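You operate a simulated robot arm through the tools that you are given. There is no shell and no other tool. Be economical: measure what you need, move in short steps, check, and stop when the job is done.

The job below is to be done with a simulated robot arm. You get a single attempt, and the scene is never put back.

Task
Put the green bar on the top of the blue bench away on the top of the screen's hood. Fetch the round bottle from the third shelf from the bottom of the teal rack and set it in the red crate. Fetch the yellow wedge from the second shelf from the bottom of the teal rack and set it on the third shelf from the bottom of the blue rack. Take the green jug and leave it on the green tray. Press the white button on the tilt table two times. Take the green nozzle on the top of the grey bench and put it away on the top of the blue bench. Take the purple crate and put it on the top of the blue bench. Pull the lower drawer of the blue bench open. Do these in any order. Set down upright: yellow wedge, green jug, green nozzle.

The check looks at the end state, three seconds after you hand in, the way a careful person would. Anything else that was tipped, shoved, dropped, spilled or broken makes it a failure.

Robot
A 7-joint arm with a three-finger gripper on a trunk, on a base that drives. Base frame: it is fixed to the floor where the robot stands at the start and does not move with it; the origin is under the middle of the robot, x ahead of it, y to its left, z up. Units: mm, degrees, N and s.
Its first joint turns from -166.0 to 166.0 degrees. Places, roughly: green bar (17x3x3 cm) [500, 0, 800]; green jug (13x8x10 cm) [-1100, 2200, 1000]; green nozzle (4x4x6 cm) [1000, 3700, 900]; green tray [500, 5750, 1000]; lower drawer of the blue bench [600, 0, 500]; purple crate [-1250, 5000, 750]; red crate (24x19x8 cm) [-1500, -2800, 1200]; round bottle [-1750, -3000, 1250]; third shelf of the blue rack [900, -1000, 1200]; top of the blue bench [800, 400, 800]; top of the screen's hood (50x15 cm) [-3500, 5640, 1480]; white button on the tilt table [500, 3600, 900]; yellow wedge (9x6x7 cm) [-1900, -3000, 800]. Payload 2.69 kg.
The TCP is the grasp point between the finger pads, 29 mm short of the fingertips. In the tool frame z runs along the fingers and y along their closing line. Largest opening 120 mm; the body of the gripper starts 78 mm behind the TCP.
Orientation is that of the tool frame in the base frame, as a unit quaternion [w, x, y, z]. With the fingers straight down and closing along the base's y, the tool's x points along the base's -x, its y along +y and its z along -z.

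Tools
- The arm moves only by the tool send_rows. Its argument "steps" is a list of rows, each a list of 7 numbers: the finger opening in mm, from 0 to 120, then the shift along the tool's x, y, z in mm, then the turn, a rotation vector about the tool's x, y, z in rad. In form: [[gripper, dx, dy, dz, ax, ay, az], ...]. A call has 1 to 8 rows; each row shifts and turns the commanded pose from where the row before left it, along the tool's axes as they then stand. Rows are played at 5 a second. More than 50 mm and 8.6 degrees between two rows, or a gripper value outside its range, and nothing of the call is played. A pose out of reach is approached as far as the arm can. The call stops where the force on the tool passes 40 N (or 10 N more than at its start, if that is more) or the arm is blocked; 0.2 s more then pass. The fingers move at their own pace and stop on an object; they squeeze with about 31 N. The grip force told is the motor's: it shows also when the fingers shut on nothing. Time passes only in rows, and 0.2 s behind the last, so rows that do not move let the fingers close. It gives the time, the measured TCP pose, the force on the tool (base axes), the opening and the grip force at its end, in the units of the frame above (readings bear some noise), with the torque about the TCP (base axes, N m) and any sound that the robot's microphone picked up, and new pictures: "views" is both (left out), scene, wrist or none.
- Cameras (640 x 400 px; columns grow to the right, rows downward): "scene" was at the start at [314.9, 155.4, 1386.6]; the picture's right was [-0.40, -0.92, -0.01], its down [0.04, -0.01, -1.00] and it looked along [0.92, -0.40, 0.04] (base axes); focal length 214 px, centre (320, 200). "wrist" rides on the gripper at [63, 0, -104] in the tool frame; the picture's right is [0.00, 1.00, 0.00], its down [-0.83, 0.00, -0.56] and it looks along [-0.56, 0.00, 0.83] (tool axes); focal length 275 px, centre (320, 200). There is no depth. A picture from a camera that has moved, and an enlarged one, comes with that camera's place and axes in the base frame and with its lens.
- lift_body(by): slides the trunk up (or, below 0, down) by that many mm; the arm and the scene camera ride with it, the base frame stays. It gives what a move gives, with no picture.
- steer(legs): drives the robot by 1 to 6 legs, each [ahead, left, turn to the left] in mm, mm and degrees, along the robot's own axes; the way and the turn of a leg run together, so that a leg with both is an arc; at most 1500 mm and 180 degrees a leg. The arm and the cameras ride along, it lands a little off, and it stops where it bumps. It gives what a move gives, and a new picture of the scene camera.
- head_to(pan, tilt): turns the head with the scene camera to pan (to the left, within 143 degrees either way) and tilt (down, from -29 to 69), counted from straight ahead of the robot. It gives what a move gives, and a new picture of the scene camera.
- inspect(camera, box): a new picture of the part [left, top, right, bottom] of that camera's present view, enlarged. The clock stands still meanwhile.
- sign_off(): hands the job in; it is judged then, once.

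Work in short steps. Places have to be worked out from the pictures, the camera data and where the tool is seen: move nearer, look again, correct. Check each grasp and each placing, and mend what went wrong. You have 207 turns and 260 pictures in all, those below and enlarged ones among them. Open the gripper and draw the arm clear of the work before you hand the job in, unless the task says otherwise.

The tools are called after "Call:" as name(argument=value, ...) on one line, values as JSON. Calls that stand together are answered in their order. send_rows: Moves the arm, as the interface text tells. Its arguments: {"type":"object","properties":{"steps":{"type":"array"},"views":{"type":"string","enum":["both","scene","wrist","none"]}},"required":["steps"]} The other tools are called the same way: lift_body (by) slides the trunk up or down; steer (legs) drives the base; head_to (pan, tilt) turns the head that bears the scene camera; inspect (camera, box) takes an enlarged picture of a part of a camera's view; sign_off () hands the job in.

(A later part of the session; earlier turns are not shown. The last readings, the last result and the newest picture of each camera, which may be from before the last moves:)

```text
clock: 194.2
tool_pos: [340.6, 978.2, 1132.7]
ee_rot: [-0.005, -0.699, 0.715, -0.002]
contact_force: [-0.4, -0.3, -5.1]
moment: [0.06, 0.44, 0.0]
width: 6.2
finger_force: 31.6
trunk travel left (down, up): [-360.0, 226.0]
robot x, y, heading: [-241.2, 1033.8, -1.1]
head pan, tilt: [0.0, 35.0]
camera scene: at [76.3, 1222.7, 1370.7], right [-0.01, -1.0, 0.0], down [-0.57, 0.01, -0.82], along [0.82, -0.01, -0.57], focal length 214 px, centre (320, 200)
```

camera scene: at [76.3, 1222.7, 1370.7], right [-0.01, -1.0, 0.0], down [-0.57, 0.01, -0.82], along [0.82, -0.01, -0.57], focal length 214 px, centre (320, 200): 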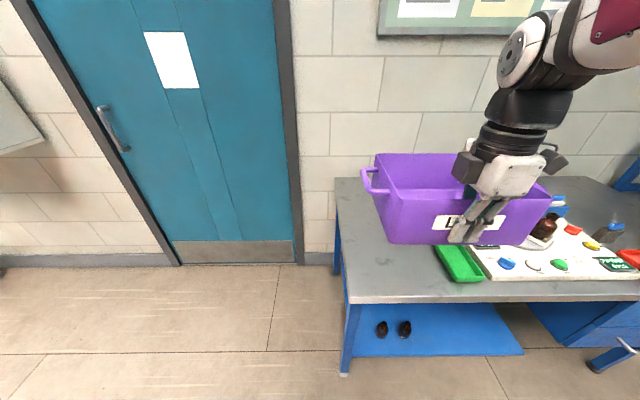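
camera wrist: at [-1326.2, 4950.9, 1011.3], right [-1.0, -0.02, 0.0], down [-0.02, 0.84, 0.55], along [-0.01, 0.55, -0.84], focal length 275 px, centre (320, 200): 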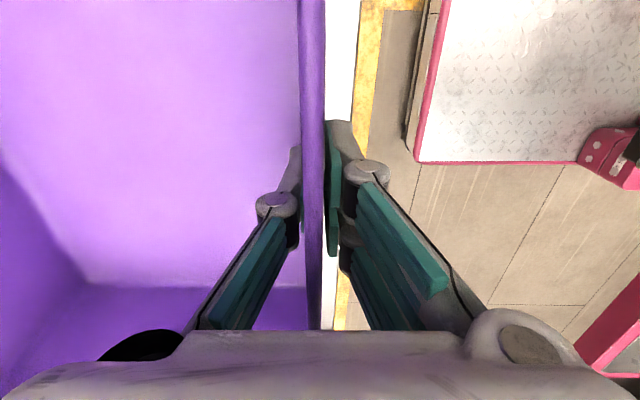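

Free spot: y 830–1130. I extend the arm so the crate's front wall is at x≈535 with its centre at y≈985.

Call:
send_rows(steps=[[0, -1, -25, 0, 0, 0, 0], [0, -1, -35, 0, 0, 0, 0], [0, -1, -35, 0, 0, 0, 0], [0, -1, -35, 0, 0, 0, 0], [0, -1, -35, 0, 0, 0, 0], [0, -1, -30, 0, 0, 0, 0], [0, 0, 0, 30, 0, 0, 0], [0, 0, 0, 35, 0, 0, 0]], views="both")

```text
clock: 195.9
tool_pos: [534.4, 979.9, 1065.9]
ee_rot: [-0.005, -0.699, 0.715, -0.003]
contact_force: [-0.8, -0.1, -4.0]
moment: [0.05, 0.37, 0.01]
width: 6.1
finger_force: 31.2
trunk travel left (down, up): [-360.0, 226.0]
robot x, y, heading: [-238.9, 1039.5, -0.7]
head pan, tilt: [0.0, 35.0]
camera scene: at [76.1, 1222.7, 1370.7], right [-0.01, -1.0, 0.0], down [-0.57, 0.01, -0.82], along [0.82, -0.01, -0.57], focal length 214 px, centre (320, 200)
camera wrist: at [534.0, 918.2, 1170.5], right [-1.0, 0.02, 0.0], down [0.02, 0.84, 0.55], along [0.01, 0.55, -0.84], focal length 275 px, centre (320, 200)
```

scene: 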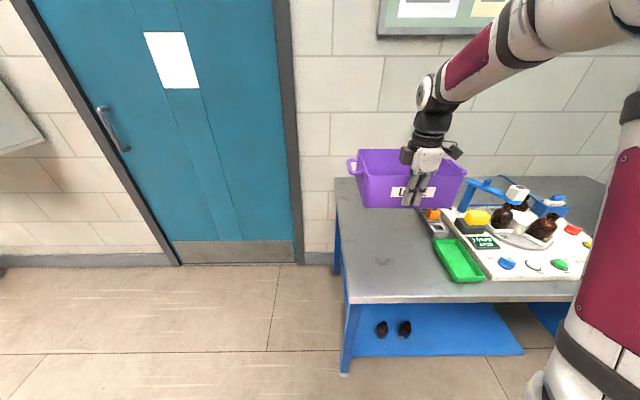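
wrist: 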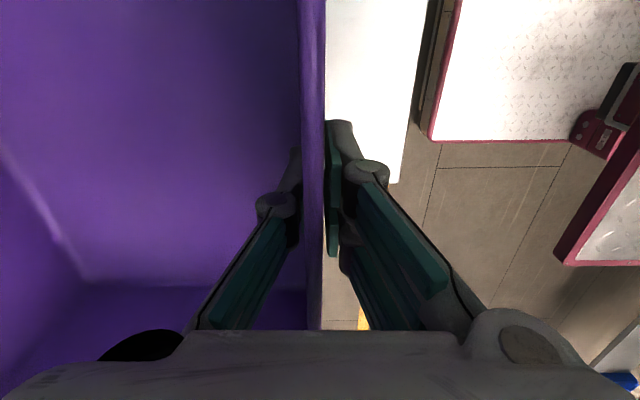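

Alignment good (bench edge at y≈1130, machine at y<815). I lower toward the bench, slowing near contact.

Call:
send_rows(steps=[[0, 0, 0, 40, 0, 0, 0], [0, 0, 0, 40, 0, 0, 0], [0, 0, 0, 40, 0, 0, 0], [0, 0, 0, 40, 0, 0, 0], [0, 0, 0, 20, 0, 0, 0]], views="scene")

Call:
send_rows(steps=[[0, 0, 0, 4, 0, 0, 0], [0, 0, 0, 4, 0, 0, 0], [0, 0, 0, 4, 0, 0, 0], [0, 0, 0, 4, 0, 0, 0], [0, 0, 0, 4, 0, 0, 0], [0, 0, 0, 4, 0, 0, 0]], views="none")

```text
clock: 197.2
tool_pos: [535.0, 977.5, 886.8]
ee_rot: [-0.005, -0.7, 0.714, -0.003]
contact_force: [-0.4, 0.5, -3.0]
moment: [0.03, 0.34, -0.04]
width: 5.9
finger_force: 31.2
trunk travel left (down, up): [-360.0, 226.0]
robot x, y, heading: [-238.8, 1034.2, -1.0]
head pan, tilt: [0.0, 35.0]
camera scene: at [76.1, 1222.7, 1370.7], right [-0.01, -1.0, 0.0], down [-0.57, 0.01, -0.82], along [0.82, -0.01, -0.57], focal length 214 px, centre (320, 200)
```

scene: 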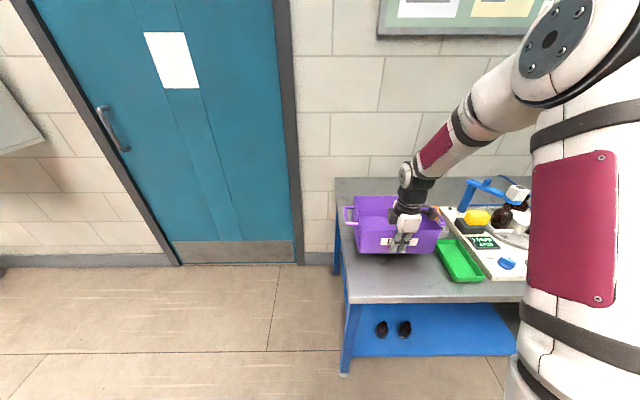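

```text
clock: 198.6
tool_pos: [533.3, 978.4, 861.4]
ee_rot: [-0.005, -0.699, 0.715, -0.003]
contact_force: [-0.8, 0.3, -3.7]
moment: [0.0, 0.41, -0.02]
width: 6.1
finger_force: 31.1
trunk travel left (down, up): [-360.0, 226.0]
robot x, y, heading: [-239.0, 1033.8, -0.7]
head pan, tilt: [0.0, 35.0]
```

Call:
send_rows(steps=[[0, 0, 0, 4, 0, 0, 0], [0, 0, 0, 4, 0, 0, 0], [0, 0, 0, 4, 0, 0, 0], [0, 0, 0, 3, 0, 0, 0], [0, 0, 0, 0, 0, 0, 0]], views="none")

```text
clock: 199.8
tool_pos: [533.5, 976.5, 847.6]
ee_rot: [-0.005, -0.699, 0.715, -0.003]
contact_force: [0.5, -0.4, -2.8]
moment: [0.32, -0.03, 0.03]
width: 6.0
finger_force: 30.6
trunk travel left (down, up): [-360.0, 226.0]
robot x, y, heading: [-241.9, 1037.5, -0.8]
head pan, tilt: [0.0, 35.0]
```

The moment has dropped, so one edge touches. A few mm more until the load goes off.

Call:
send_rows(steps=[[0, 0, 0, 2, 0, 0, 0], [0, 0, 0, 2, 0, 0, 0], [0, 0, 0, 2, 0, 0, 0], [0, 0, 0, 0, 0, 0, 0]], views="wrist")

```text
clock: 200.8
tool_pos: [533.5, 977.3, 843.2]
ee_rot: [-0.004, -0.7, 0.715, -0.003]
contact_force: [-4.6, -0.6, 29.1]
moment: [-0.03, 0.15, 0.05]
width: 6.2
finger_force: 31.0
trunk travel left (down, up): [-360.0, 226.0]
robot x, y, heading: [-238.9, 1033.0, -0.8]
head pan, tilt: [0.0, 35.0]
camera wrist: at [532.8, 915.0, 948.8], right [-1.0, 0.02, 0.0], down [0.02, 0.84, 0.55], along [0.01, 0.55, -0.84], focal length 275 px, centre (320, 200)
```

wrist: 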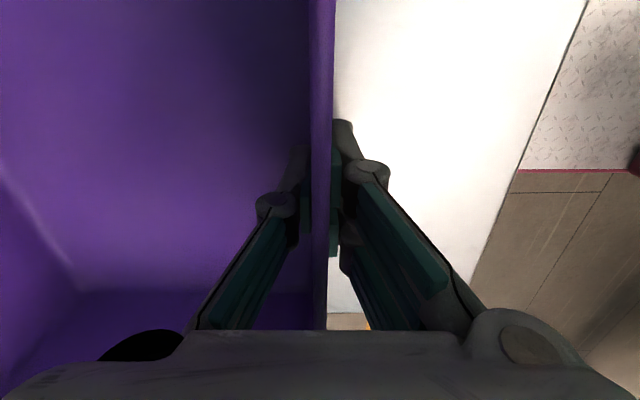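

Seated (29 N up). I release to 60 mm and lift straight out.

Call:
send_rows(steps=[[0, 0, 0, -1, 0, 0, 0], [60, 0, 0, 0, 0, 0, 0], [60, 0, 0, 0, 0, 0, 0], [60, 0, 0, -30, 0, 0, 0], [60, 0, 0, -45, 0, 0, 0], [60, 0, 0, -45, 0, 0, 0], [60, 0, 0, -45, 0, 0, 0], [60, 0, 0, -45, 0, 0, 0]], views="both")

```text
clock: 202.6
tool_pos: [535.2, 980.4, 1051.7]
ee_rot: [-0.005, -0.699, 0.715, -0.002]
contact_force: [0.6, 0.4, -0.2]
moment: [0.01, 0.02, 0.03]
width: 59.9
finger_force: 0.1
trunk travel left (down, up): [-360.0, 226.0]
robot x, y, heading: [-240.9, 1035.2, -0.8]
head pan, tilt: [0.0, 35.0]
camera scene: at [76.4, 1222.6, 1370.6], right [-0.01, -1.0, 0.0], down [-0.57, 0.01, -0.82], along [0.82, -0.01, -0.57], focal length 214 px, centre (320, 200)
camera wrist: at [534.0, 918.2, 1157.0], right [-1.0, 0.02, 0.0], down [0.02, 0.84, 0.55], along [0.01, 0.55, -0.84], focal length 275 px, centre (320, 200)
```

scene: 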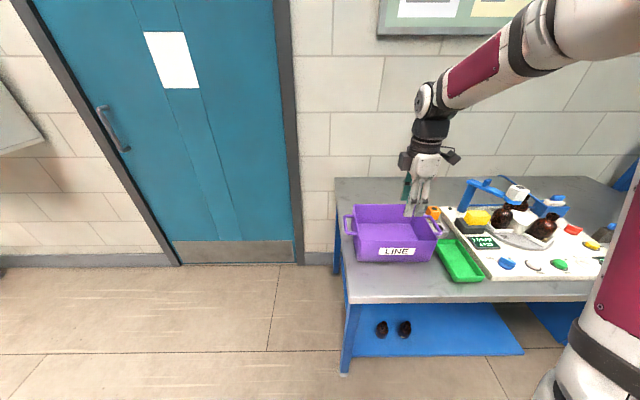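
wrist: 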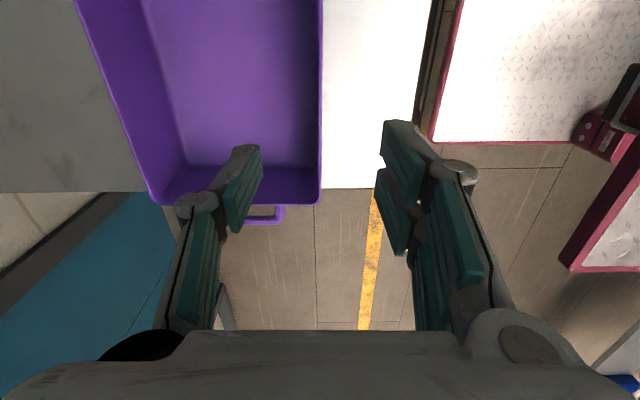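

The crate sits on the blue bench. Next, the teal rack: I raise the hand, back up, turn right and drive south.

Call:
send_rows(steps=[[60, 0, 30, -40, 0, 0, 0], [60, 0, 40, -40, 0, 0, 0], [60, 0, 40, -30, 0, 0, 0]], views="none")

Call:
steer(legs=[[-200, 0, 0], [0, 0, -89], [1400, 0, 0], [1000, 0, 0], [0, -1050, 0]])

Call:
head_to(pan=0, tilt=15)

```text
refused: row 2 steps farther than a row can; nothing moved
```

```text
clock: 204.2
tool_pos: [353.1, 986.4, 1052.3]
ee_rot: [-0.003, -0.7, 0.714, -0.003]
contact_force: [0.5, 0.4, -0.1]
moment: [0.01, 0.01, 0.01]
width: 59.9
finger_force: 0.1
trunk travel left (down, up): [-360.0, 226.0]
robot x, y, heading: [-425.1, 1038.3, -0.6]
head pan, tilt: [0.0, 35.0]
stopped in leg 1: the robot was blocked; the commanded pose is now the measured one
camera scene: at [-107.6, 1228.1, 1370.7], right [-0.01, -1.0, 0.0], down [-0.57, 0.01, -0.82], along [0.82, -0.01, -0.57], focal length 214 px, centre (320, 200)
```

scene: 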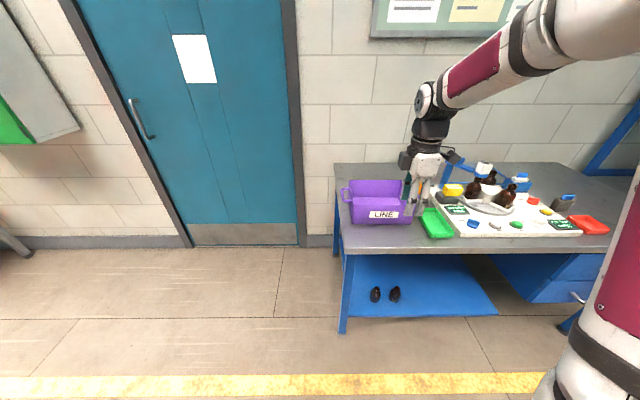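

```text
clock: 205.0
tool_pos: [352.0, 987.2, 1053.3]
ee_rot: [-0.005, -0.701, 0.713, -0.003]
contact_force: [0.0, 0.0, 0.0]
moment: [-0.02, 0.03, -0.02]
width: 60.0
finger_force: 0.1
trunk travel left (down, up): [-360.0, 226.0]
robot x, y, heading: [-422.4, 1040.7, -0.5]
head pan, tilt: [0.0, 15.0]
camera scene: at [-102.3, 1228.0, 1402.6], right [-0.01, -1.0, 0.0], down [-0.26, 0.0, -0.97], along [0.97, -0.01, -0.26], focal length 214 px, centre (320, 200)
```

scene: 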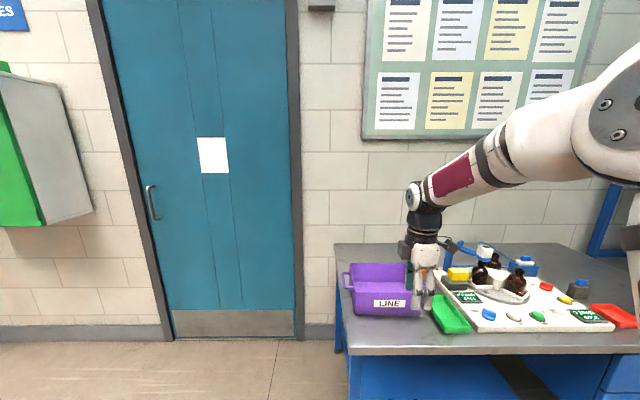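

The rear bumped something, most likely the canopy post at (-845,796). I raise and draw in the hand, look back at the post, and go forward before turning.

Call:
send_rows(steps=[[60, 0, 0, -45, 0, 0, 0], [60, 0, 0, -45, 0, 0, 0], [60, 0, 0, -45, 0, 0, 0], [60, 0, 40, 0, 0, 0, 0], [60, 0, 40, 0, 0, 0, 0], [60, 0, 40, 0, 0, 0, 0], [60, 0, 40, 0, 0, 0, 0]], views="none")

Call:
head_to(pan=-140, tilt=45)

```text
clock: 206.6
tool_pos: [190.1, 989.4, 1190.0]
ee_rot: [-0.005, -0.7, 0.714, -0.002]
contact_force: [0.7, -0.4, 0.2]
moment: [0.03, 0.03, 0.01]
width: 60.0
finger_force: 0.1
trunk travel left (down, up): [-360.0, 226.0]
robot x, y, heading: [-422.7, 1042.2, -0.5]
head pan, tilt: [0.0, 15.0]
```

```text
clock: 208.9
tool_pos: [190.2, 990.7, 1190.0]
ee_rot: [-0.004, -0.7, 0.714, -0.003]
contact_force: [-0.3, 0.4, -0.3]
moment: [0.0, 0.0, -0.02]
width: 60.0
finger_force: 0.0
trunk travel left (down, up): [-360.0, 226.0]
robot x, y, heading: [-417.6, 1042.5, -0.7]
head pan, tilt: [-140.0, 45.0]
camera scene: at [-258.5, 1177.4, 1355.9], right [-0.63, 0.77, 0.0], down [0.55, 0.45, -0.71], along [-0.55, -0.45, -0.71], focal length 214 px, centre (320, 200)
```

scene: 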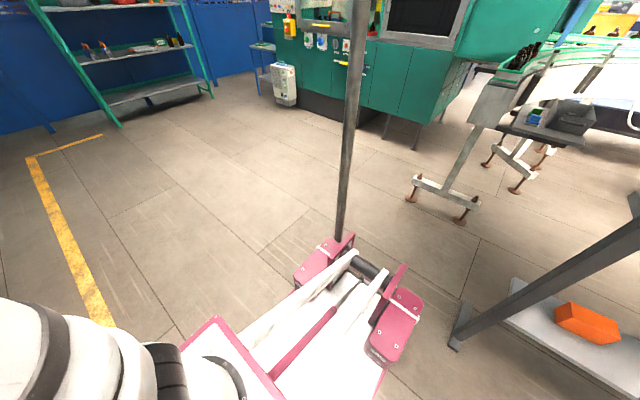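

The post stands right behind the rear box; it's fixed. I go forward 160, turn right and drive south.

Call:
steer(legs=[[160, 0, 0], [0, 0, -89], [1400, 0, 0], [1100, 0, 0], [0, -950, 0]])

Call:
head_to(pan=0, tilt=12)

```text
clock: 230.6
tool_pos: [-1254.3, -2098.9, 1189.3]
ee_rot: [-0.005, 0.002, 1.0, 0.001]
contact_force: [0.2, -0.1, 0.2]
moment: [0.03, 0.0, -0.03]
width: 60.0
finger_force: 0.0
trunk travel left (down, up): [-360.0, 226.0]
robot x, y, heading: [-1210.2, -1484.7, -89.9]
head pan, tilt: [-140.0, 45.0]
camera scene: at [-1074.8, -1648.4, 1355.9], right [0.76, 0.64, 0.0], down [0.46, -0.54, -0.71], along [-0.46, 0.54, -0.71], focal length 214 px, centre (320, 200)
```

scene: 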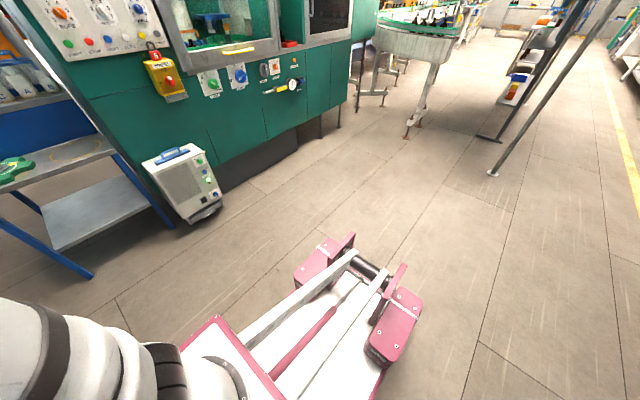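

```text
clock: 232.8
tool_pos: [-1253.9, -2100.6, 1189.4]
ee_rot: [-0.006, 0.002, 1.0, 0.002]
contact_force: [-0.5, 0.6, -0.5]
moment: [0.03, 0.01, 0.03]
width: 60.1
finger_force: 0.0
trunk travel left (down, up): [-360.0, 226.0]
robot x, y, heading: [-1210.8, -1484.1, -89.9]
head pan, tilt: [0.0, 12.0]
camera scene: at [-1022.2, -1803.8, 1407.6], right [-1.0, 0.0, 0.0], down [0.0, 0.21, -0.98], along [0.0, -0.98, -0.21], focal length 214 px, centre (320, 200)
```

scene: 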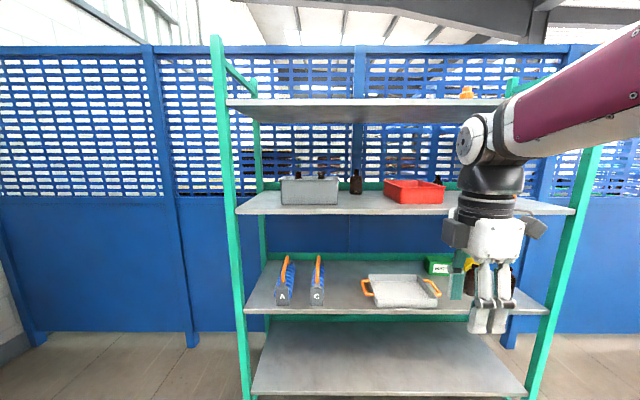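

The right bottle (x≈-1690) behind-right of the red crate is the likely target. I slide right 450 and look closer.

Call:
steer(legs=[[0, -480, 0]])

Call:
inspect(camera="scene", box=[200, 130, 440, 320])

```text
clock: 235.7
tool_pos: [-1729.0, -2103.9, 1190.5]
ee_rot: [-0.005, -0.003, 1.0, 0.001]
contact_force: [0.2, -0.4, -0.1]
moment: [0.02, 0.0, -0.02]
width: 60.1
finger_force: 0.0
trunk travel left (down, up): [-360.0, 226.0]
robot x, y, heading: [-1693.7, -1490.1, -89.1]
head pan, tilt: [0.0, 12.0]
camera scene: at [-1501.7, -1805.5, 1407.6], right [-1.0, -0.02, 0.0], down [0.0, 0.21, -0.98], along [0.01, -0.98, -0.21], focal length 214 px, centre (320, 200)
```

scene: 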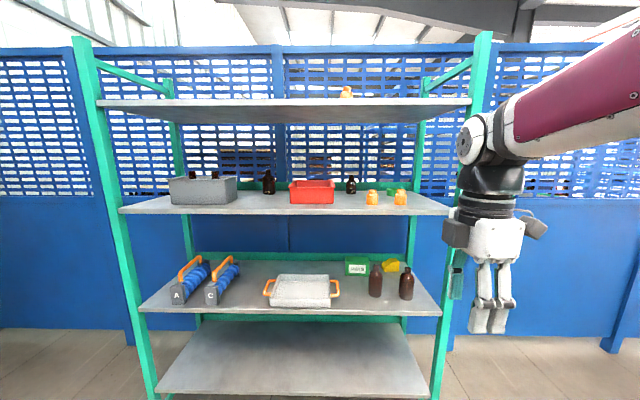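

```text
2.11 times, centred on (320, 225) of scene
camera zoom: at [-1501.7, -1805.5, 1407.6], right [-1.0, -0.02, 0.0], down [0.0, 0.21, -0.98], along [0.01, -0.98, -0.21], focal length 452 px, centre (320, 147)
```

zoom: 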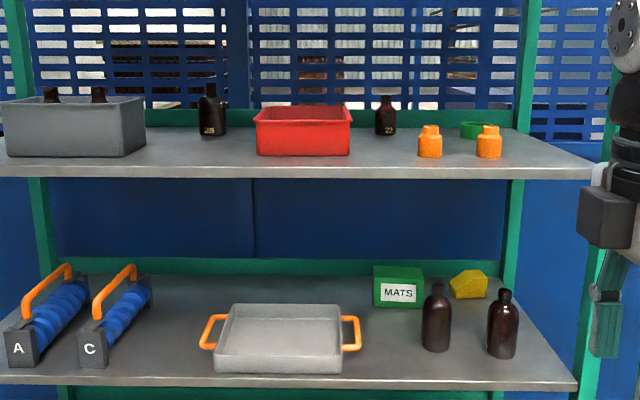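

The small bottle "22" right of the red crate is at about (-1665,-2995), base z≈1187; orange caps stand in front-right, so I'll come in with the tool pitched ~45°. I reorient the tool: +90° about z, then pitch forward 45°, while sliding the robot left 240.

Call:
steer(legs=[[0, 240, -1]])

Call:
send_rows(steps=[[60, 0, 0, 0, 0, 0, 0.145], [60, 0, 0, 0, 0, 0, 0.145], [60, 0, 0, 0, 0, 0, 0.145], [60, 0, 0, 0, 0, 0, 0.145], [60, 0, 0, 0, 0, 0, 0.145], [60, 0, 0, 0, 0, 0, 0.145], [60, 0, 0, 0, 0, 0, 0.145], [60, 0, 0, 0, 0, 0, 0.145]], views="none")

Call:
send_rows(steps=[[90, 0, 0, 0, 0, 0, 0.145], [90, 0, 0, 0, 0, 0, 0.145], [90, 0, 0, 0, 0, 0, 0.12], [90, 0, 0, 0, 0, -0.13, 0], [90, 0, 0, 0, 0, -0.13, 0], [90, 0, 0, 0, 0, -0.13, 0], [90, 0, 0, 0, 0, -0.13, 0], [90, 0, 0, 0, 0, -0.13, 0]], views="none")

Call:
send_rows(steps=[[90, 0, 0, 0, 0, -0.13, 0]], views="both")

```text
clock: 237.4
tool_pos: [-1503.9, -2103.2, 1190.2]
ee_rot: [-0.005, 0.006, 1.0, 0.001]
contact_force: [-0.7, -0.3, 0.2]
moment: [-0.03, -0.01, 0.03]
width: 60.2
finger_force: 0.0
trunk travel left (down, up): [-360.0, 226.0]
robot x, y, heading: [-1457.8, -1489.1, -90.1]
head pan, tilt: [0.0, 12.0]
camera scene: at [-1270.6, -1808.2, 1407.6], right [-1.0, 0.01, 0.0], down [0.0, 0.21, -0.98], along [-0.01, -0.98, -0.21], focal length 214 px, centre (320, 200)
```

scene: 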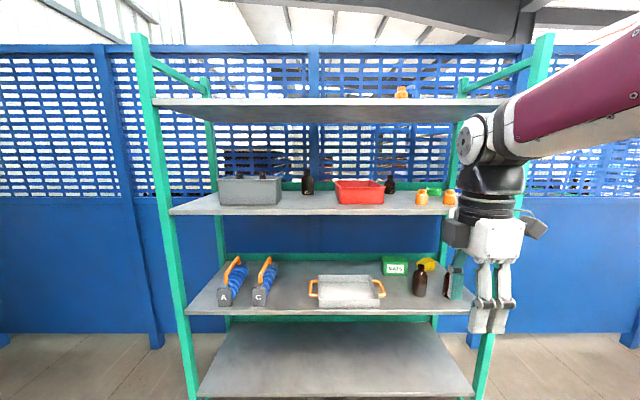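

```text
clock: 239.2
tool_pos: [-1504.0, -2101.6, 1190.1]
ee_rot: [-0.004, 0.555, 0.832, -0.001]
contact_force: [0.2, 0.2, -0.5]
moment: [0.01, 0.02, 0.0]
width: 59.9
finger_force: 0.0
trunk travel left (down, up): [-360.0, 226.0]
robot x, y, heading: [-1454.8, -1486.8, -90.2]
head pan, tilt: [0.0, 12.0]
```

```text
clock: 241.0
tool_pos: [-1502.9, -2102.5, 1190.8]
ee_rot: [0.221, 0.674, 0.666, -0.232]
contact_force: [-0.5, 0.0, -0.2]
moment: [0.03, 0.02, -0.02]
width: 89.9
finger_force: 0.1
trunk travel left (down, up): [-360.0, 226.0]
robot x, y, heading: [-1458.9, -1487.4, -90.5]
head pan, tilt: [0.0, 12.0]
```

```text
clock: 241.4
tool_pos: [-1503.7, -2102.2, 1190.9]
ee_rot: [0.263, 0.657, 0.652, -0.273]
contact_force: [0.7, -0.5, -0.5]
moment: [0.0, 0.01, -0.03]
width: 89.9
finger_force: 0.0
trunk travel left (down, up): [-360.0, 226.0]
robot x, y, heading: [-1456.0, -1484.3, -90.0]
head pan, tilt: [0.0, 12.0]
camera scene: at [-1270.6, -1808.4, 1407.6], right [-1.0, 0.01, 0.0], down [0.0, 0.21, -0.98], along [-0.01, -0.98, -0.21], focal length 214 px, centre (320, 200)
camera wrist: at [-1502.6, -1983.7, 1220.2], right [1.0, -0.01, -0.01], down [0.01, -0.2, 0.98], along [-0.01, -0.98, -0.2], focal length 275 px, centre (320, 200)
```

scene: 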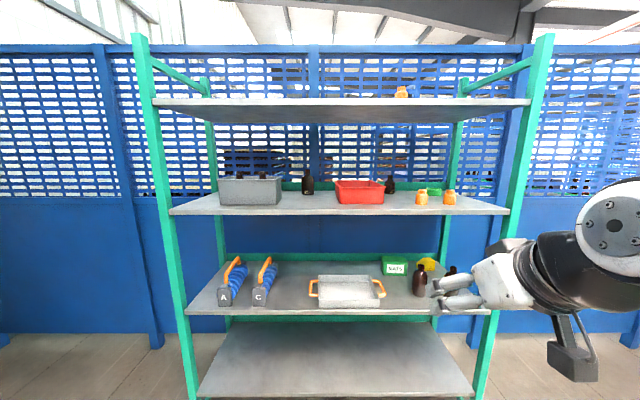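
wrist: 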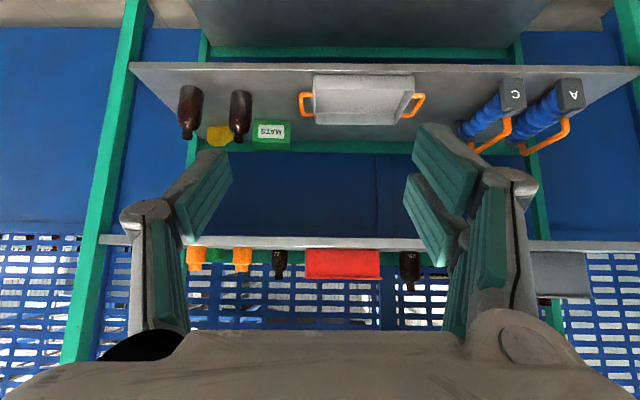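

Triangulated: bottle (-1644,-2905), yellow wedge (-1880,-2895, top ~803). I align the hand with the lane to the bottle, lift the trunk 60, and drive in 500.

Call:
send_rows(steps=[[80, 0, -35, 0, 0, 0, 0], [80, 0, -35, 0, 0, 0, 0], [80, 0, -35, 0, 0, 0, 0], [80, 0, -35, 0, 0, 0, 0]], views="none")

Call:
lift_body(by=65)

Call:
steer(legs=[[500, 0, 0]])

Call:
inspect(camera="wrist", box=[0, 0, 640, 400])

```text
clock: 242.4
tool_pos: [-1641.8, -2102.0, 1190.1]
ee_rot: [0.263, 0.656, 0.652, -0.274]
contact_force: [0.2, -0.4, -0.2]
moment: [0.02, 0.01, -0.03]
width: 80.2
finger_force: 0.0
trunk travel left (down, up): [-360.0, 226.0]
robot x, y, heading: [-1456.6, -1488.6, -90.2]
head pan, tilt: [0.0, 12.0]
```

```text
clock: 243.5
tool_pos: [-1643.3, -2100.0, 1257.1]
ee_rot: [0.264, 0.657, 0.651, -0.273]
contact_force: [0.6, -0.4, 0.4]
moment: [0.01, -0.01, 0.01]
width: 79.9
finger_force: 0.1
trunk travel left (down, up): [-425.0, 161.0]
robot x, y, heading: [-1454.8, -1488.6, -90.5]
head pan, tilt: [0.0, 12.0]
```

```text
clock: 246.4
tool_pos: [-1642.0, -2597.3, 1256.8]
ee_rot: [0.263, 0.655, 0.653, -0.273]
contact_force: [0.7, 0.0, -0.8]
moment: [-0.02, -0.01, -0.01]
width: 79.9
finger_force: 0.0
trunk travel left (down, up): [-425.0, 161.0]
robot x, y, heading: [-1457.3, -1985.2, -89.9]
head pan, tilt: [0.0, 12.0]
camera scene: at [-1270.2, -2265.4, 1472.5], right [-1.0, 0.0, 0.0], down [0.0, 0.21, -0.98], along [0.0, -0.98, -0.21], focal length 214 px, centre (320, 200)
```

scene: 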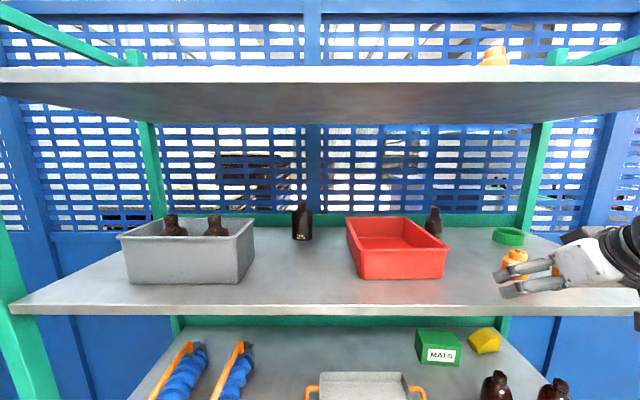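

```text
1.00 times, centred on (320, 200) of wrist (not enlarged: the box is as wide or as high as the picture)
camera zoom: at [-1641.4, -2480.9, 1287.1], right [1.0, 0.0, -0.01], down [0.01, -0.2, 0.98], along [-0.01, -0.98, -0.2], focal length 275 px, centre (320, 200)
```

zoom: 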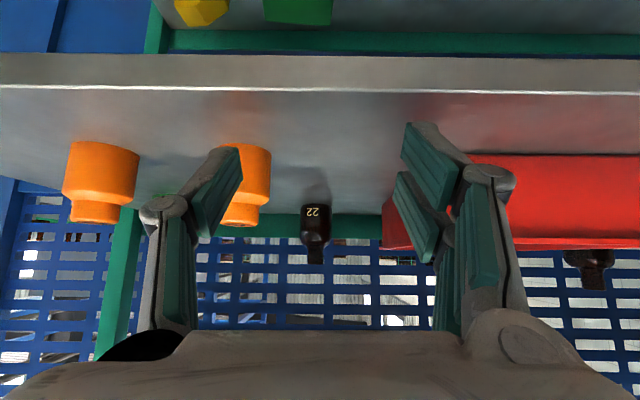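

Refined: bottle at about (-1654,-2975), top ~1297; a cap at (-1713,-2745) flanks the lane, so I go in high (z≈1302) and descend at the end.

Call:
send_rows(steps=[[80, -31, 0, -33, 0, 0, 0]], views="none")

Call:
steer(legs=[[60, 0, 0]])

Call:
send_rows(steps=[[80, -28.5, -2, 28.1, 0, 0, 0], [80, -28.5, -2, 28.1, 0, 0, 0], [80, -28.5, -2, 28.1, 0, 0, 0], [80, -28.5, -2, 28.1, 0, 0, 0], [80, -28.5, -2, 28.1, 0, 0, 0]], views="both")

```text
clock: 246.8
tool_pos: [-1641.3, -2599.7, 1301.3]
ee_rot: [0.263, 0.655, 0.653, -0.273]
contact_force: [0.5, -0.2, 0.7]
moment: [0.01, -0.02, -0.02]
width: 80.3
finger_force: 0.0
trunk travel left (down, up): [-425.0, 161.0]
robot x, y, heading: [-1458.9, -1982.6, -90.3]
head pan, tilt: [0.0, 12.0]
```

```text
clock: 247.8
tool_pos: [-1641.7, -2659.7, 1301.3]
ee_rot: [0.263, 0.655, 0.654, -0.272]
contact_force: [0.1, -0.4, 0.2]
moment: [-0.03, -0.02, 0.03]
width: 80.1
finger_force: 0.0
trunk travel left (down, up): [-425.0, 161.0]
robot x, y, heading: [-1458.4, -2047.0, -90.2]
head pan, tilt: [0.0, 12.0]
camera scene: at [-1270.1, -2325.1, 1472.6], right [-1.0, 0.0, 0.0], down [0.0, 0.21, -0.98], along [0.0, -0.98, -0.21], focal length 214 px, centre (320, 200)
```

scene: 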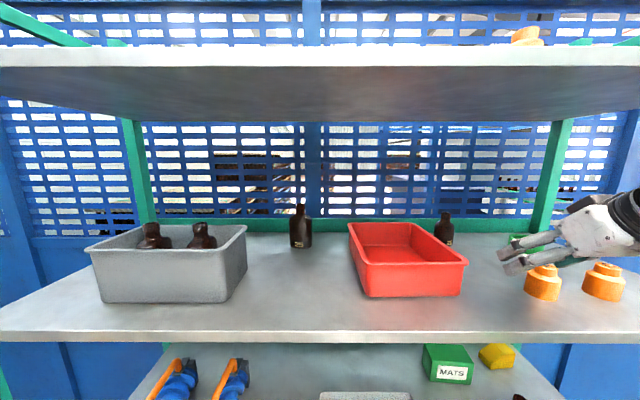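

```text
clock: 249.0
tool_pos: [-1652.0, -2860.6, 1301.5]
ee_rot: [0.265, 0.655, 0.653, -0.274]
contact_force: [0.5, 0.1, 0.6]
moment: [-0.01, 0.01, -0.02]
width: 80.2
finger_force: 0.0
trunk travel left (down, up): [-425.0, 161.0]
robot x, y, heading: [-1455.8, -2041.4, -89.8]
head pan, tilt: [0.0, 12.0]
camera scene: at [-1270.1, -2324.7, 1472.6], right [-1.0, 0.0, 0.0], down [0.0, 0.21, -0.98], along [0.0, -0.98, -0.21], focal length 214 px, centre (320, 200)
camera wrist: at [-1651.5, -2742.8, 1331.5], right [1.0, 0.0, -0.01], down [0.01, -0.2, 0.98], along [-0.01, -0.98, -0.2], focal length 275 px, centre (320, 200)
```

scene: 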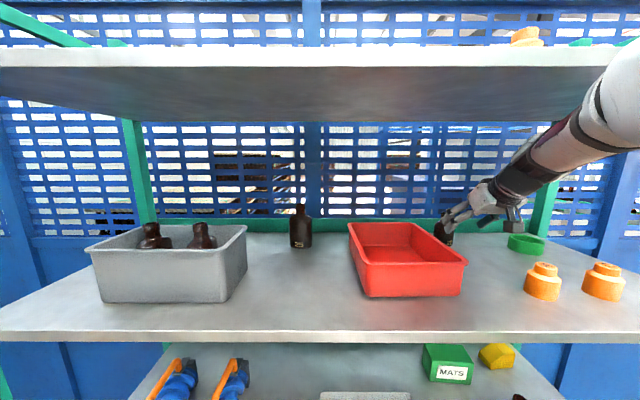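
wrist: 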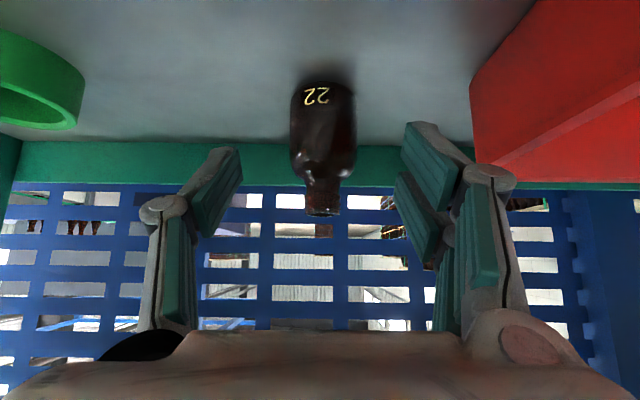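

Bottle centre ≈(-1650,-2980). I move 120 further in and then down 68.

Call:
send_rows(steps=[[80, -28.5, 0, 28.1, 0, 0, 0], [80, -28.5, 0, 28.1, 0, 0, 0], [80, -28.5, 0, 28.1, 0, 0, 0], [80, 16.1, 0, 16.4, 0, 0, 0], [80, 16.1, 0, 16.4, 0, 0, 0], [80, 16.1, 0, 16.4, 0, 0, 0]], views="both")

```text
clock: 250.4
tool_pos: [-1656.3, -2982.5, 1233.9]
ee_rot: [0.265, 0.655, 0.653, -0.274]
contact_force: [-0.6, 1.8, 4.1]
moment: [0.04, -0.18, 0.03]
width: 80.8
finger_force: 0.7
trunk travel left (down, up): [-425.0, 161.0]
robot x, y, heading: [-1459.7, -2043.2, -90.2]
head pan, tilt: [0.0, 12.0]
camera scene: at [-1270.0, -2324.9, 1472.6], right [-1.0, 0.0, 0.0], down [0.0, 0.21, -0.98], along [0.0, -0.98, -0.21], focal length 214 px, centre (320, 200)
camera wrist: at [-1656.1, -2864.2, 1262.6], right [1.0, 0.0, -0.01], down [0.01, -0.2, 0.98], along [-0.01, -0.98, -0.2], focal length 275 px, centre (320, 200)
```

scene: 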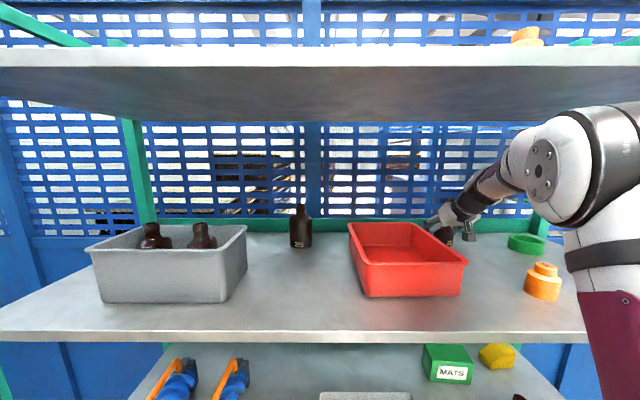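
wrist: 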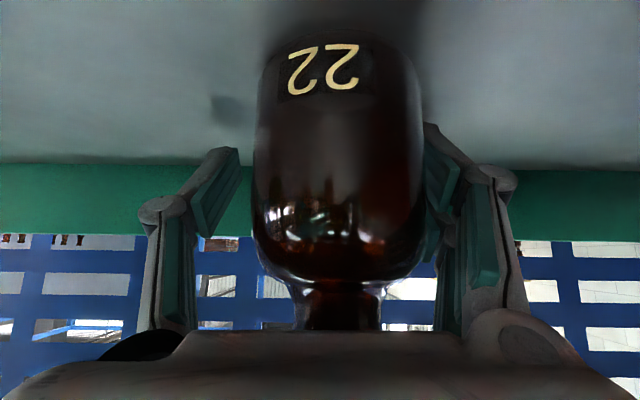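

The bottle is between the fingers, slightly toward +x. I shift 5 mm and close.

Call:
send_rows(steps=[[80, 0, 5, 0, 0, 0, 0], [65, 0, 0, 0, 0, 0, 0], [50, 0, 0, 0, 0, 0, 0], [30, 0, 0, 0, 0, 0, 0], [30, 0, 0, 0, 0, 0, 0]], views="wrist")

```text
clock: 251.6
tool_pos: [-1648.7, -2981.6, 1235.7]
ee_rot: [0.266, 0.654, 0.653, -0.275]
contact_force: [13.4, -3.3, 29.1]
moment: [-0.28, -1.31, -0.04]
width: 50.3
finger_force: 30.7
trunk travel left (down, up): [-425.0, 161.0]
robot x, y, heading: [-1458.2, -2046.5, -90.2]
head pan, tilt: [0.0, 12.0]
camera wrist: at [-1648.4, -2863.7, 1264.8], right [1.0, 0.0, -0.01], down [0.01, -0.19, 0.98], along [-0.01, -0.98, -0.19], focal length 275 px, centre (320, 200)
```

wrist: 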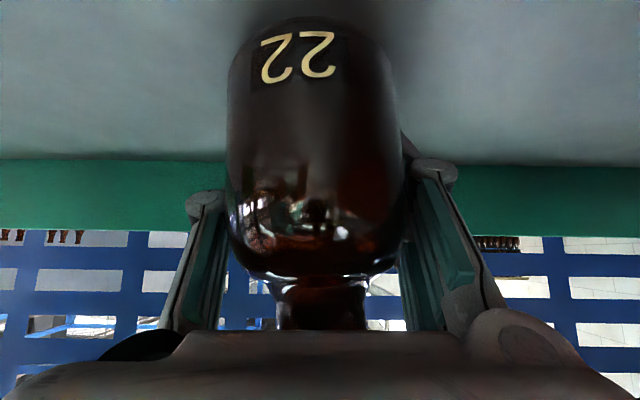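

Gripped at 50 mm, but with 29 N upward load; I lift 10 mm and check whether it goes away.

Call:
send_rows(steps=[[30, -3.5, 0, -3.6, 0, 0, 0], [30, -3.5, 0, -3.6, 0, 0, 0], [30, -7, 0, -7.1, 0, 0, 0], [30, -7, 0, -7.1, 0, 0, 0]], views="both")

```text
clock: 252.6
tool_pos: [-1650.0, -2980.3, 1262.0]
ee_rot: [0.263, 0.656, 0.653, -0.271]
contact_force: [0.6, -0.7, -0.8]
moment: [-0.05, 0.01, -0.02]
width: 50.4
finger_force: 30.8
trunk travel left (down, up): [-425.0, 161.0]
robot x, y, heading: [-1461.4, -2041.4, -90.0]
head pan, tilt: [0.0, 12.0]
camera scene: at [-1270.2, -2325.3, 1472.5], right [-1.0, 0.0, 0.0], down [0.0, 0.21, -0.98], along [0.0, -0.98, -0.21], focal length 214 px, centre (320, 200)
camera wrist: at [-1649.8, -2861.8, 1292.8], right [1.0, 0.0, -0.01], down [0.01, -0.2, 0.98], along [-0.01, -0.98, -0.2], focal length 275 px, centre (320, 200)
```

scene: 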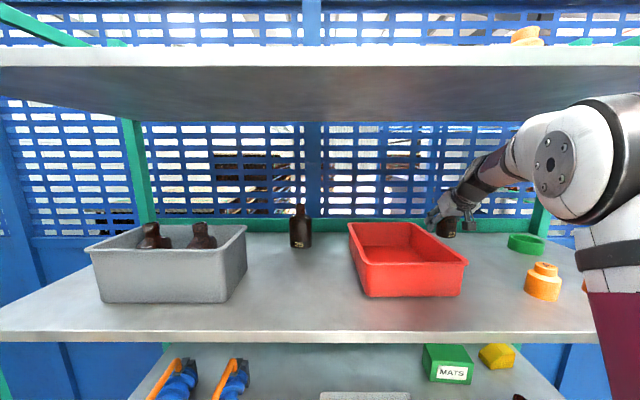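
wrist: 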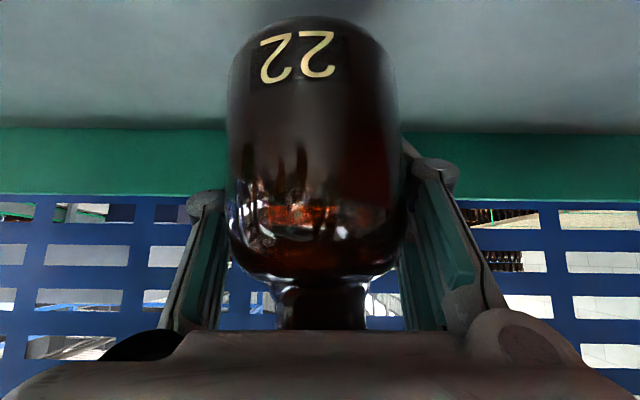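

Bottle held. Crate centre ≈(-1456,-2828), rim ≈1267. I pull back to y=-2828, rise to TCP z≈1340, then move over the crate.

Call:
send_rows(steps=[[30, 27, 0, -26.6, 0, 0, 0], [30, 27, 0, -26.6, 0, 0, 0], [30, 27, 0, -26.6, 0, 0, 0], [30, 27, 0, -26.6, 0, 0, 0], [30, -28.1, 0, -28.5, 0, 0, 0], [30, -28.1, 0, -28.5, 0, 0, 0]], views="scene")

Call:
send_rows(steps=[[30, 0, 39, 0, 0, 0, 0], [30, 0, 39, 0, 0, 0, 0], [30, 0, 39, 0, 0, 0, 0], [30, 0, 39, 0, 0, 0, 0], [30, 0, 38, 0, 0, 0, 0]], views="both")

```text
clock: 254.0
tool_pos: [-1648.8, -2827.9, 1342.0]
ee_rot: [0.264, 0.655, 0.653, -0.272]
contact_force: [-0.4, 0.1, -1.2]
moment: [-0.01, -0.04, 0.02]
width: 50.6
finger_force: 31.2
trunk travel left (down, up): [-425.0, 161.0]
robot x, y, heading: [-1455.9, -2047.8, -89.9]
head pan, tilt: [0.0, 12.0]
camera scene: at [-1270.2, -2325.4, 1472.5], right [-1.0, 0.0, 0.0], down [0.0, 0.21, -0.98], along [0.0, -0.98, -0.21], focal length 214 px, centre (320, 200)
```

scene: 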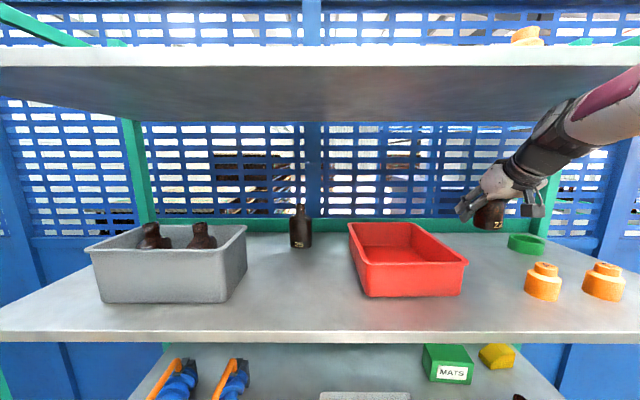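

```text
clock: 255.2
tool_pos: [-1453.1, -2831.4, 1340.4]
ee_rot: [0.264, 0.656, 0.653, -0.273]
contact_force: [0.1, -0.3, 0.2]
moment: [-0.04, 0.01, 0.04]
width: 50.4
finger_force: 31.2
trunk travel left (down, up): [-425.0, 161.0]
robot x, y, heading: [-1460.3, -2047.8, -89.8]
head pan, tilt: [0.0, 12.0]
camera scene: at [-1270.5, -2325.3, 1472.6], right [-1.0, 0.0, 0.0], down [0.0, 0.21, -0.98], along [0.0, -0.98, -0.21], focal length 214 px, centre (320, 200)
camera wrist: at [-1452.7, -2712.2, 1370.4], right [1.0, -0.01, -0.01], down [0.01, -0.2, 0.98], along [-0.01, -0.98, -0.2], focal length 275 px, centre (320, 200)
```

scene: 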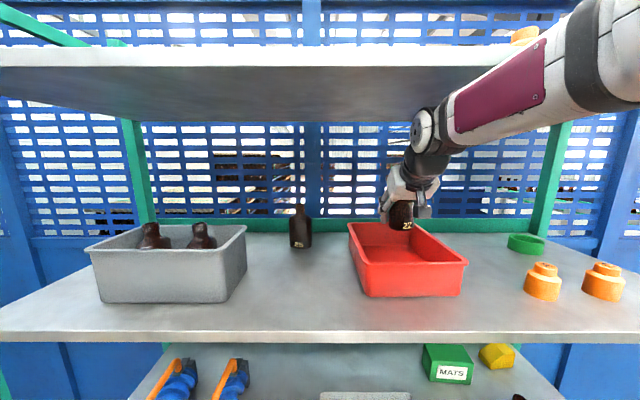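
wrist: 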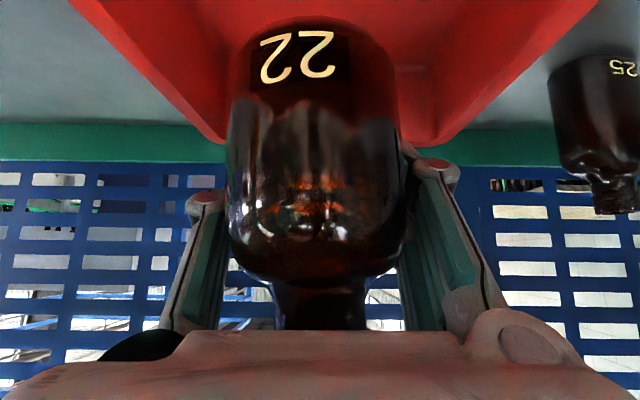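

Centred over the crate. I lower ~90 mm and then feel for the floor.

Call:
send_rows(steps=[[30, 16.1, 0, 16.4, 0, 0, 0], [30, 16.1, 0, 16.4, 0, 0, 0], [30, 16.1, 0, 16.4, 0, 0, 0], [30, 14, 0, 14.3, 0, 0, 0], [30, 2, 0, 2, 0, 0, 0], [30, 2, 0, 2, 0, 0, 0]], views="both")

```text
clock: 256.4
tool_pos: [-1453.5, -2832.4, 1256.1]
ee_rot: [0.271, 0.653, 0.65, -0.279]
contact_force: [-0.4, 2.5, 13.2]
moment: [1.75, -0.15, 0.09]
width: 50.8
finger_force: 30.8
trunk travel left (down, up): [-425.0, 161.0]
robot x, y, heading: [-1457.7, -2044.0, -89.9]
head pan, tilt: [0.0, 12.0]
stopped in row 6: the force on the tool passed its limit at 46 N (the readings are from after the stop); the commanded pose is now the measured one
camera scene: at [-1270.1, -2324.7, 1472.6], right [-1.0, 0.0, 0.0], down [0.0, 0.21, -0.98], along [0.0, -0.98, -0.21], focal length 214 px, centre (320, 200)
camera wrist: at [-1452.3, -2712.9, 1284.7], right [1.0, 0.0, -0.01], down [0.01, -0.18, 0.98], along [-0.01, -0.98, -0.18], focal length 275 px, centre (320, 200)
```

scene: 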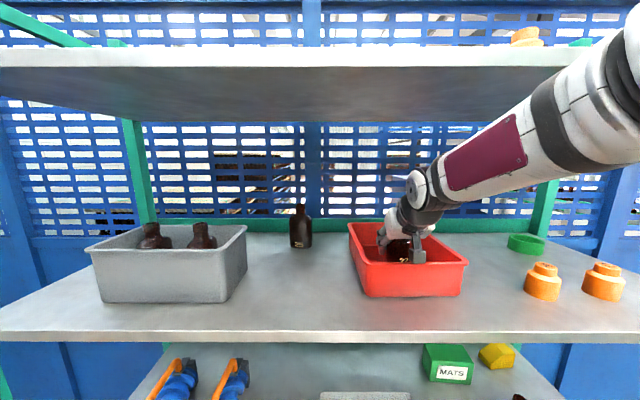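
wrist: 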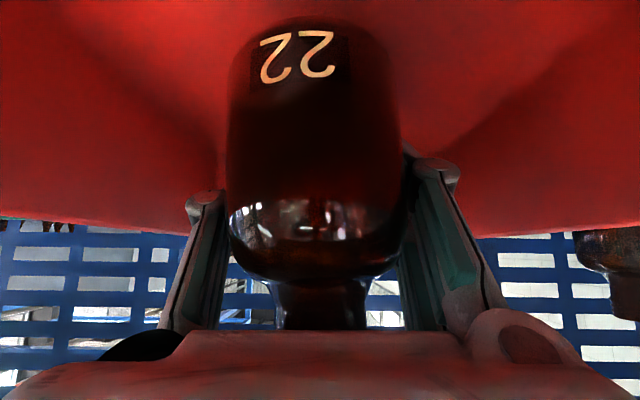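

The moment shows the hand's rear (camera) touched the crate's front rim. I rise, move 48 mm deeper and lower again.

Call:
send_rows(steps=[[30, -10, 0, -10.2, 0, 0, 0], [30, -10, 0, -10.2, 0, 0, 0], [30, -17, 0, 17, 0, 0, 0], [30, -17, 0, 17, 0, 0, 0], [30, 10, 0, 10.2, 0, 0, 0], [30, 10, 0, 10.2, 0, 0, 0]], views="both")

```text
clock: 257.8
tool_pos: [-1452.3, -2879.5, 1254.8]
ee_rot: [0.269, 0.653, 0.651, -0.278]
contact_force: [-0.1, -0.1, -0.5]
moment: [-0.03, 0.02, 0.01]
width: 50.6
finger_force: 30.9
trunk travel left (down, up): [-425.0, 161.0]
robot x, y, heading: [-1459.3, -2048.0, -90.1]
head pan, tilt: [0.0, 12.0]
camera scene: at [-1270.1, -2325.2, 1472.5], right [-1.0, 0.0, 0.0], down [0.0, 0.21, -0.98], along [0.0, -0.98, -0.21], focal length 214 px, centre (320, 200)
camera wrist: at [-1451.7, -2761.4, 1283.7], right [1.0, 0.0, -0.01], down [0.01, -0.19, 0.98], along [-0.01, -0.98, -0.19], focal length 275 px, centre (320, 200)
```

scene: 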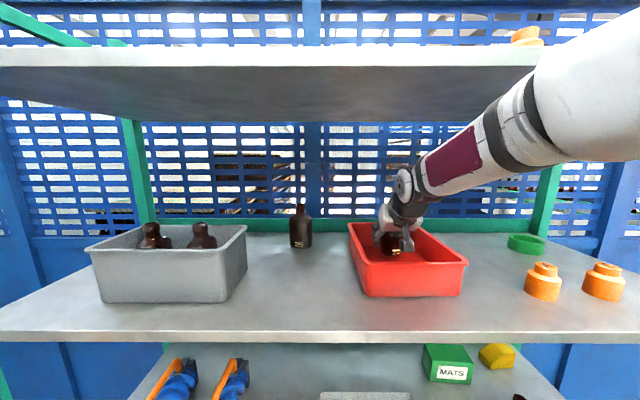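
wrist: 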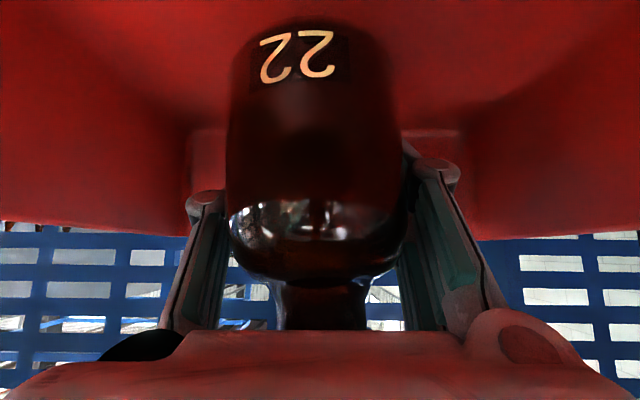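

Free now. I lower in small steps until the bottle touches the floor of the crate.

Call:
send_rows(steps=[[30, 2.1, 0, 2.1, 0, 0, 0], [30, 2.1, 0, 2.1, 0, 0, 0], [30, 2.1, 0, 2.1, 0, 0, 0], [30, 1.4, 0, 1.4, 0, 0, 0], [30, 1.4, 0, 1.4, 0, 0, 0], [30, 1.4, 0, 1.4, 0, 0, 0], [30, 1.4, 0, 1.4, 0, 0, 0]], views="none")

```text
clock: 259.4
tool_pos: [-1452.9, -2879.8, 1240.8]
ee_rot: [0.27, 0.653, 0.65, -0.279]
contact_force: [1.0, 1.4, 10.4]
moment: [0.46, -0.2, 0.05]
width: 50.7
finger_force: 31.1
trunk travel left (down, up): [-425.0, 161.0]
robot x, y, heading: [-1461.6, -2046.3, -90.0]
head pan, tilt: [0.0, 12.0]
```

Touching (10 N). I open to 76 and rise straight up.

Call:
send_rows(steps=[[56, 0, 0, 0, 0, 0, 0], [66, 0, 0, 0, 0, 0, 0], [76, 0, 0, 0, 0, 0, 0], [76, -14, 0, -14.3, 0, 0, 0], [76, -14, 0, -14.3, 0, 0, 0], [76, -20, 0, -20, 0, 0, 0], [76, 0, 0, -40, 0, 0, 0], [76, 0, 0, -40, 0, 0, 0]], views="both")

```text
clock: 261.2
tool_pos: [-1451.3, -2822.2, 1363.6]
ee_rot: [0.269, 0.654, 0.651, -0.277]
contact_force: [0.4, -1.6, -0.8]
moment: [0.03, 0.01, -0.02]
width: 75.7
finger_force: 0.0
trunk travel left (down, up): [-425.0, 161.0]
robot x, y, heading: [-1458.7, -2044.5, -90.0]
head pan, tilt: [0.0, 12.0]
camera scene: at [-1270.1, -2325.7, 1472.4], right [-1.0, 0.0, 0.0], down [0.0, 0.21, -0.98], along [0.0, -0.98, -0.21], focal length 214 px, centre (320, 200)
camera wrist: at [-1451.3, -2703.7, 1392.5], right [1.0, 0.0, -0.01], down [0.01, -0.19, 0.98], along [-0.01, -0.98, -0.19], focal length 275 px, centre (320, 200)
```

scene: 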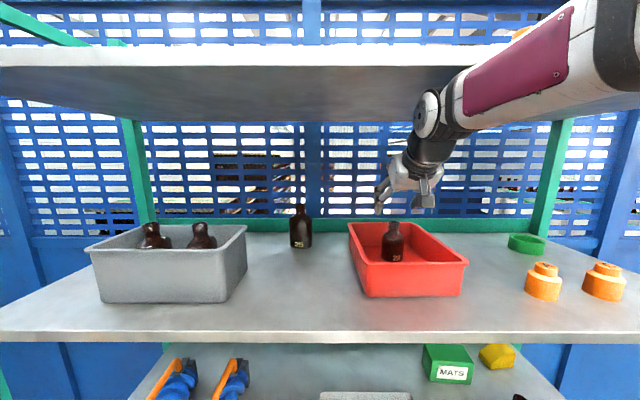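
wrist: 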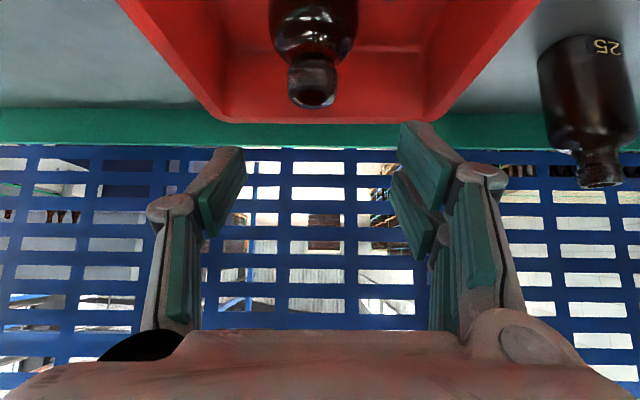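

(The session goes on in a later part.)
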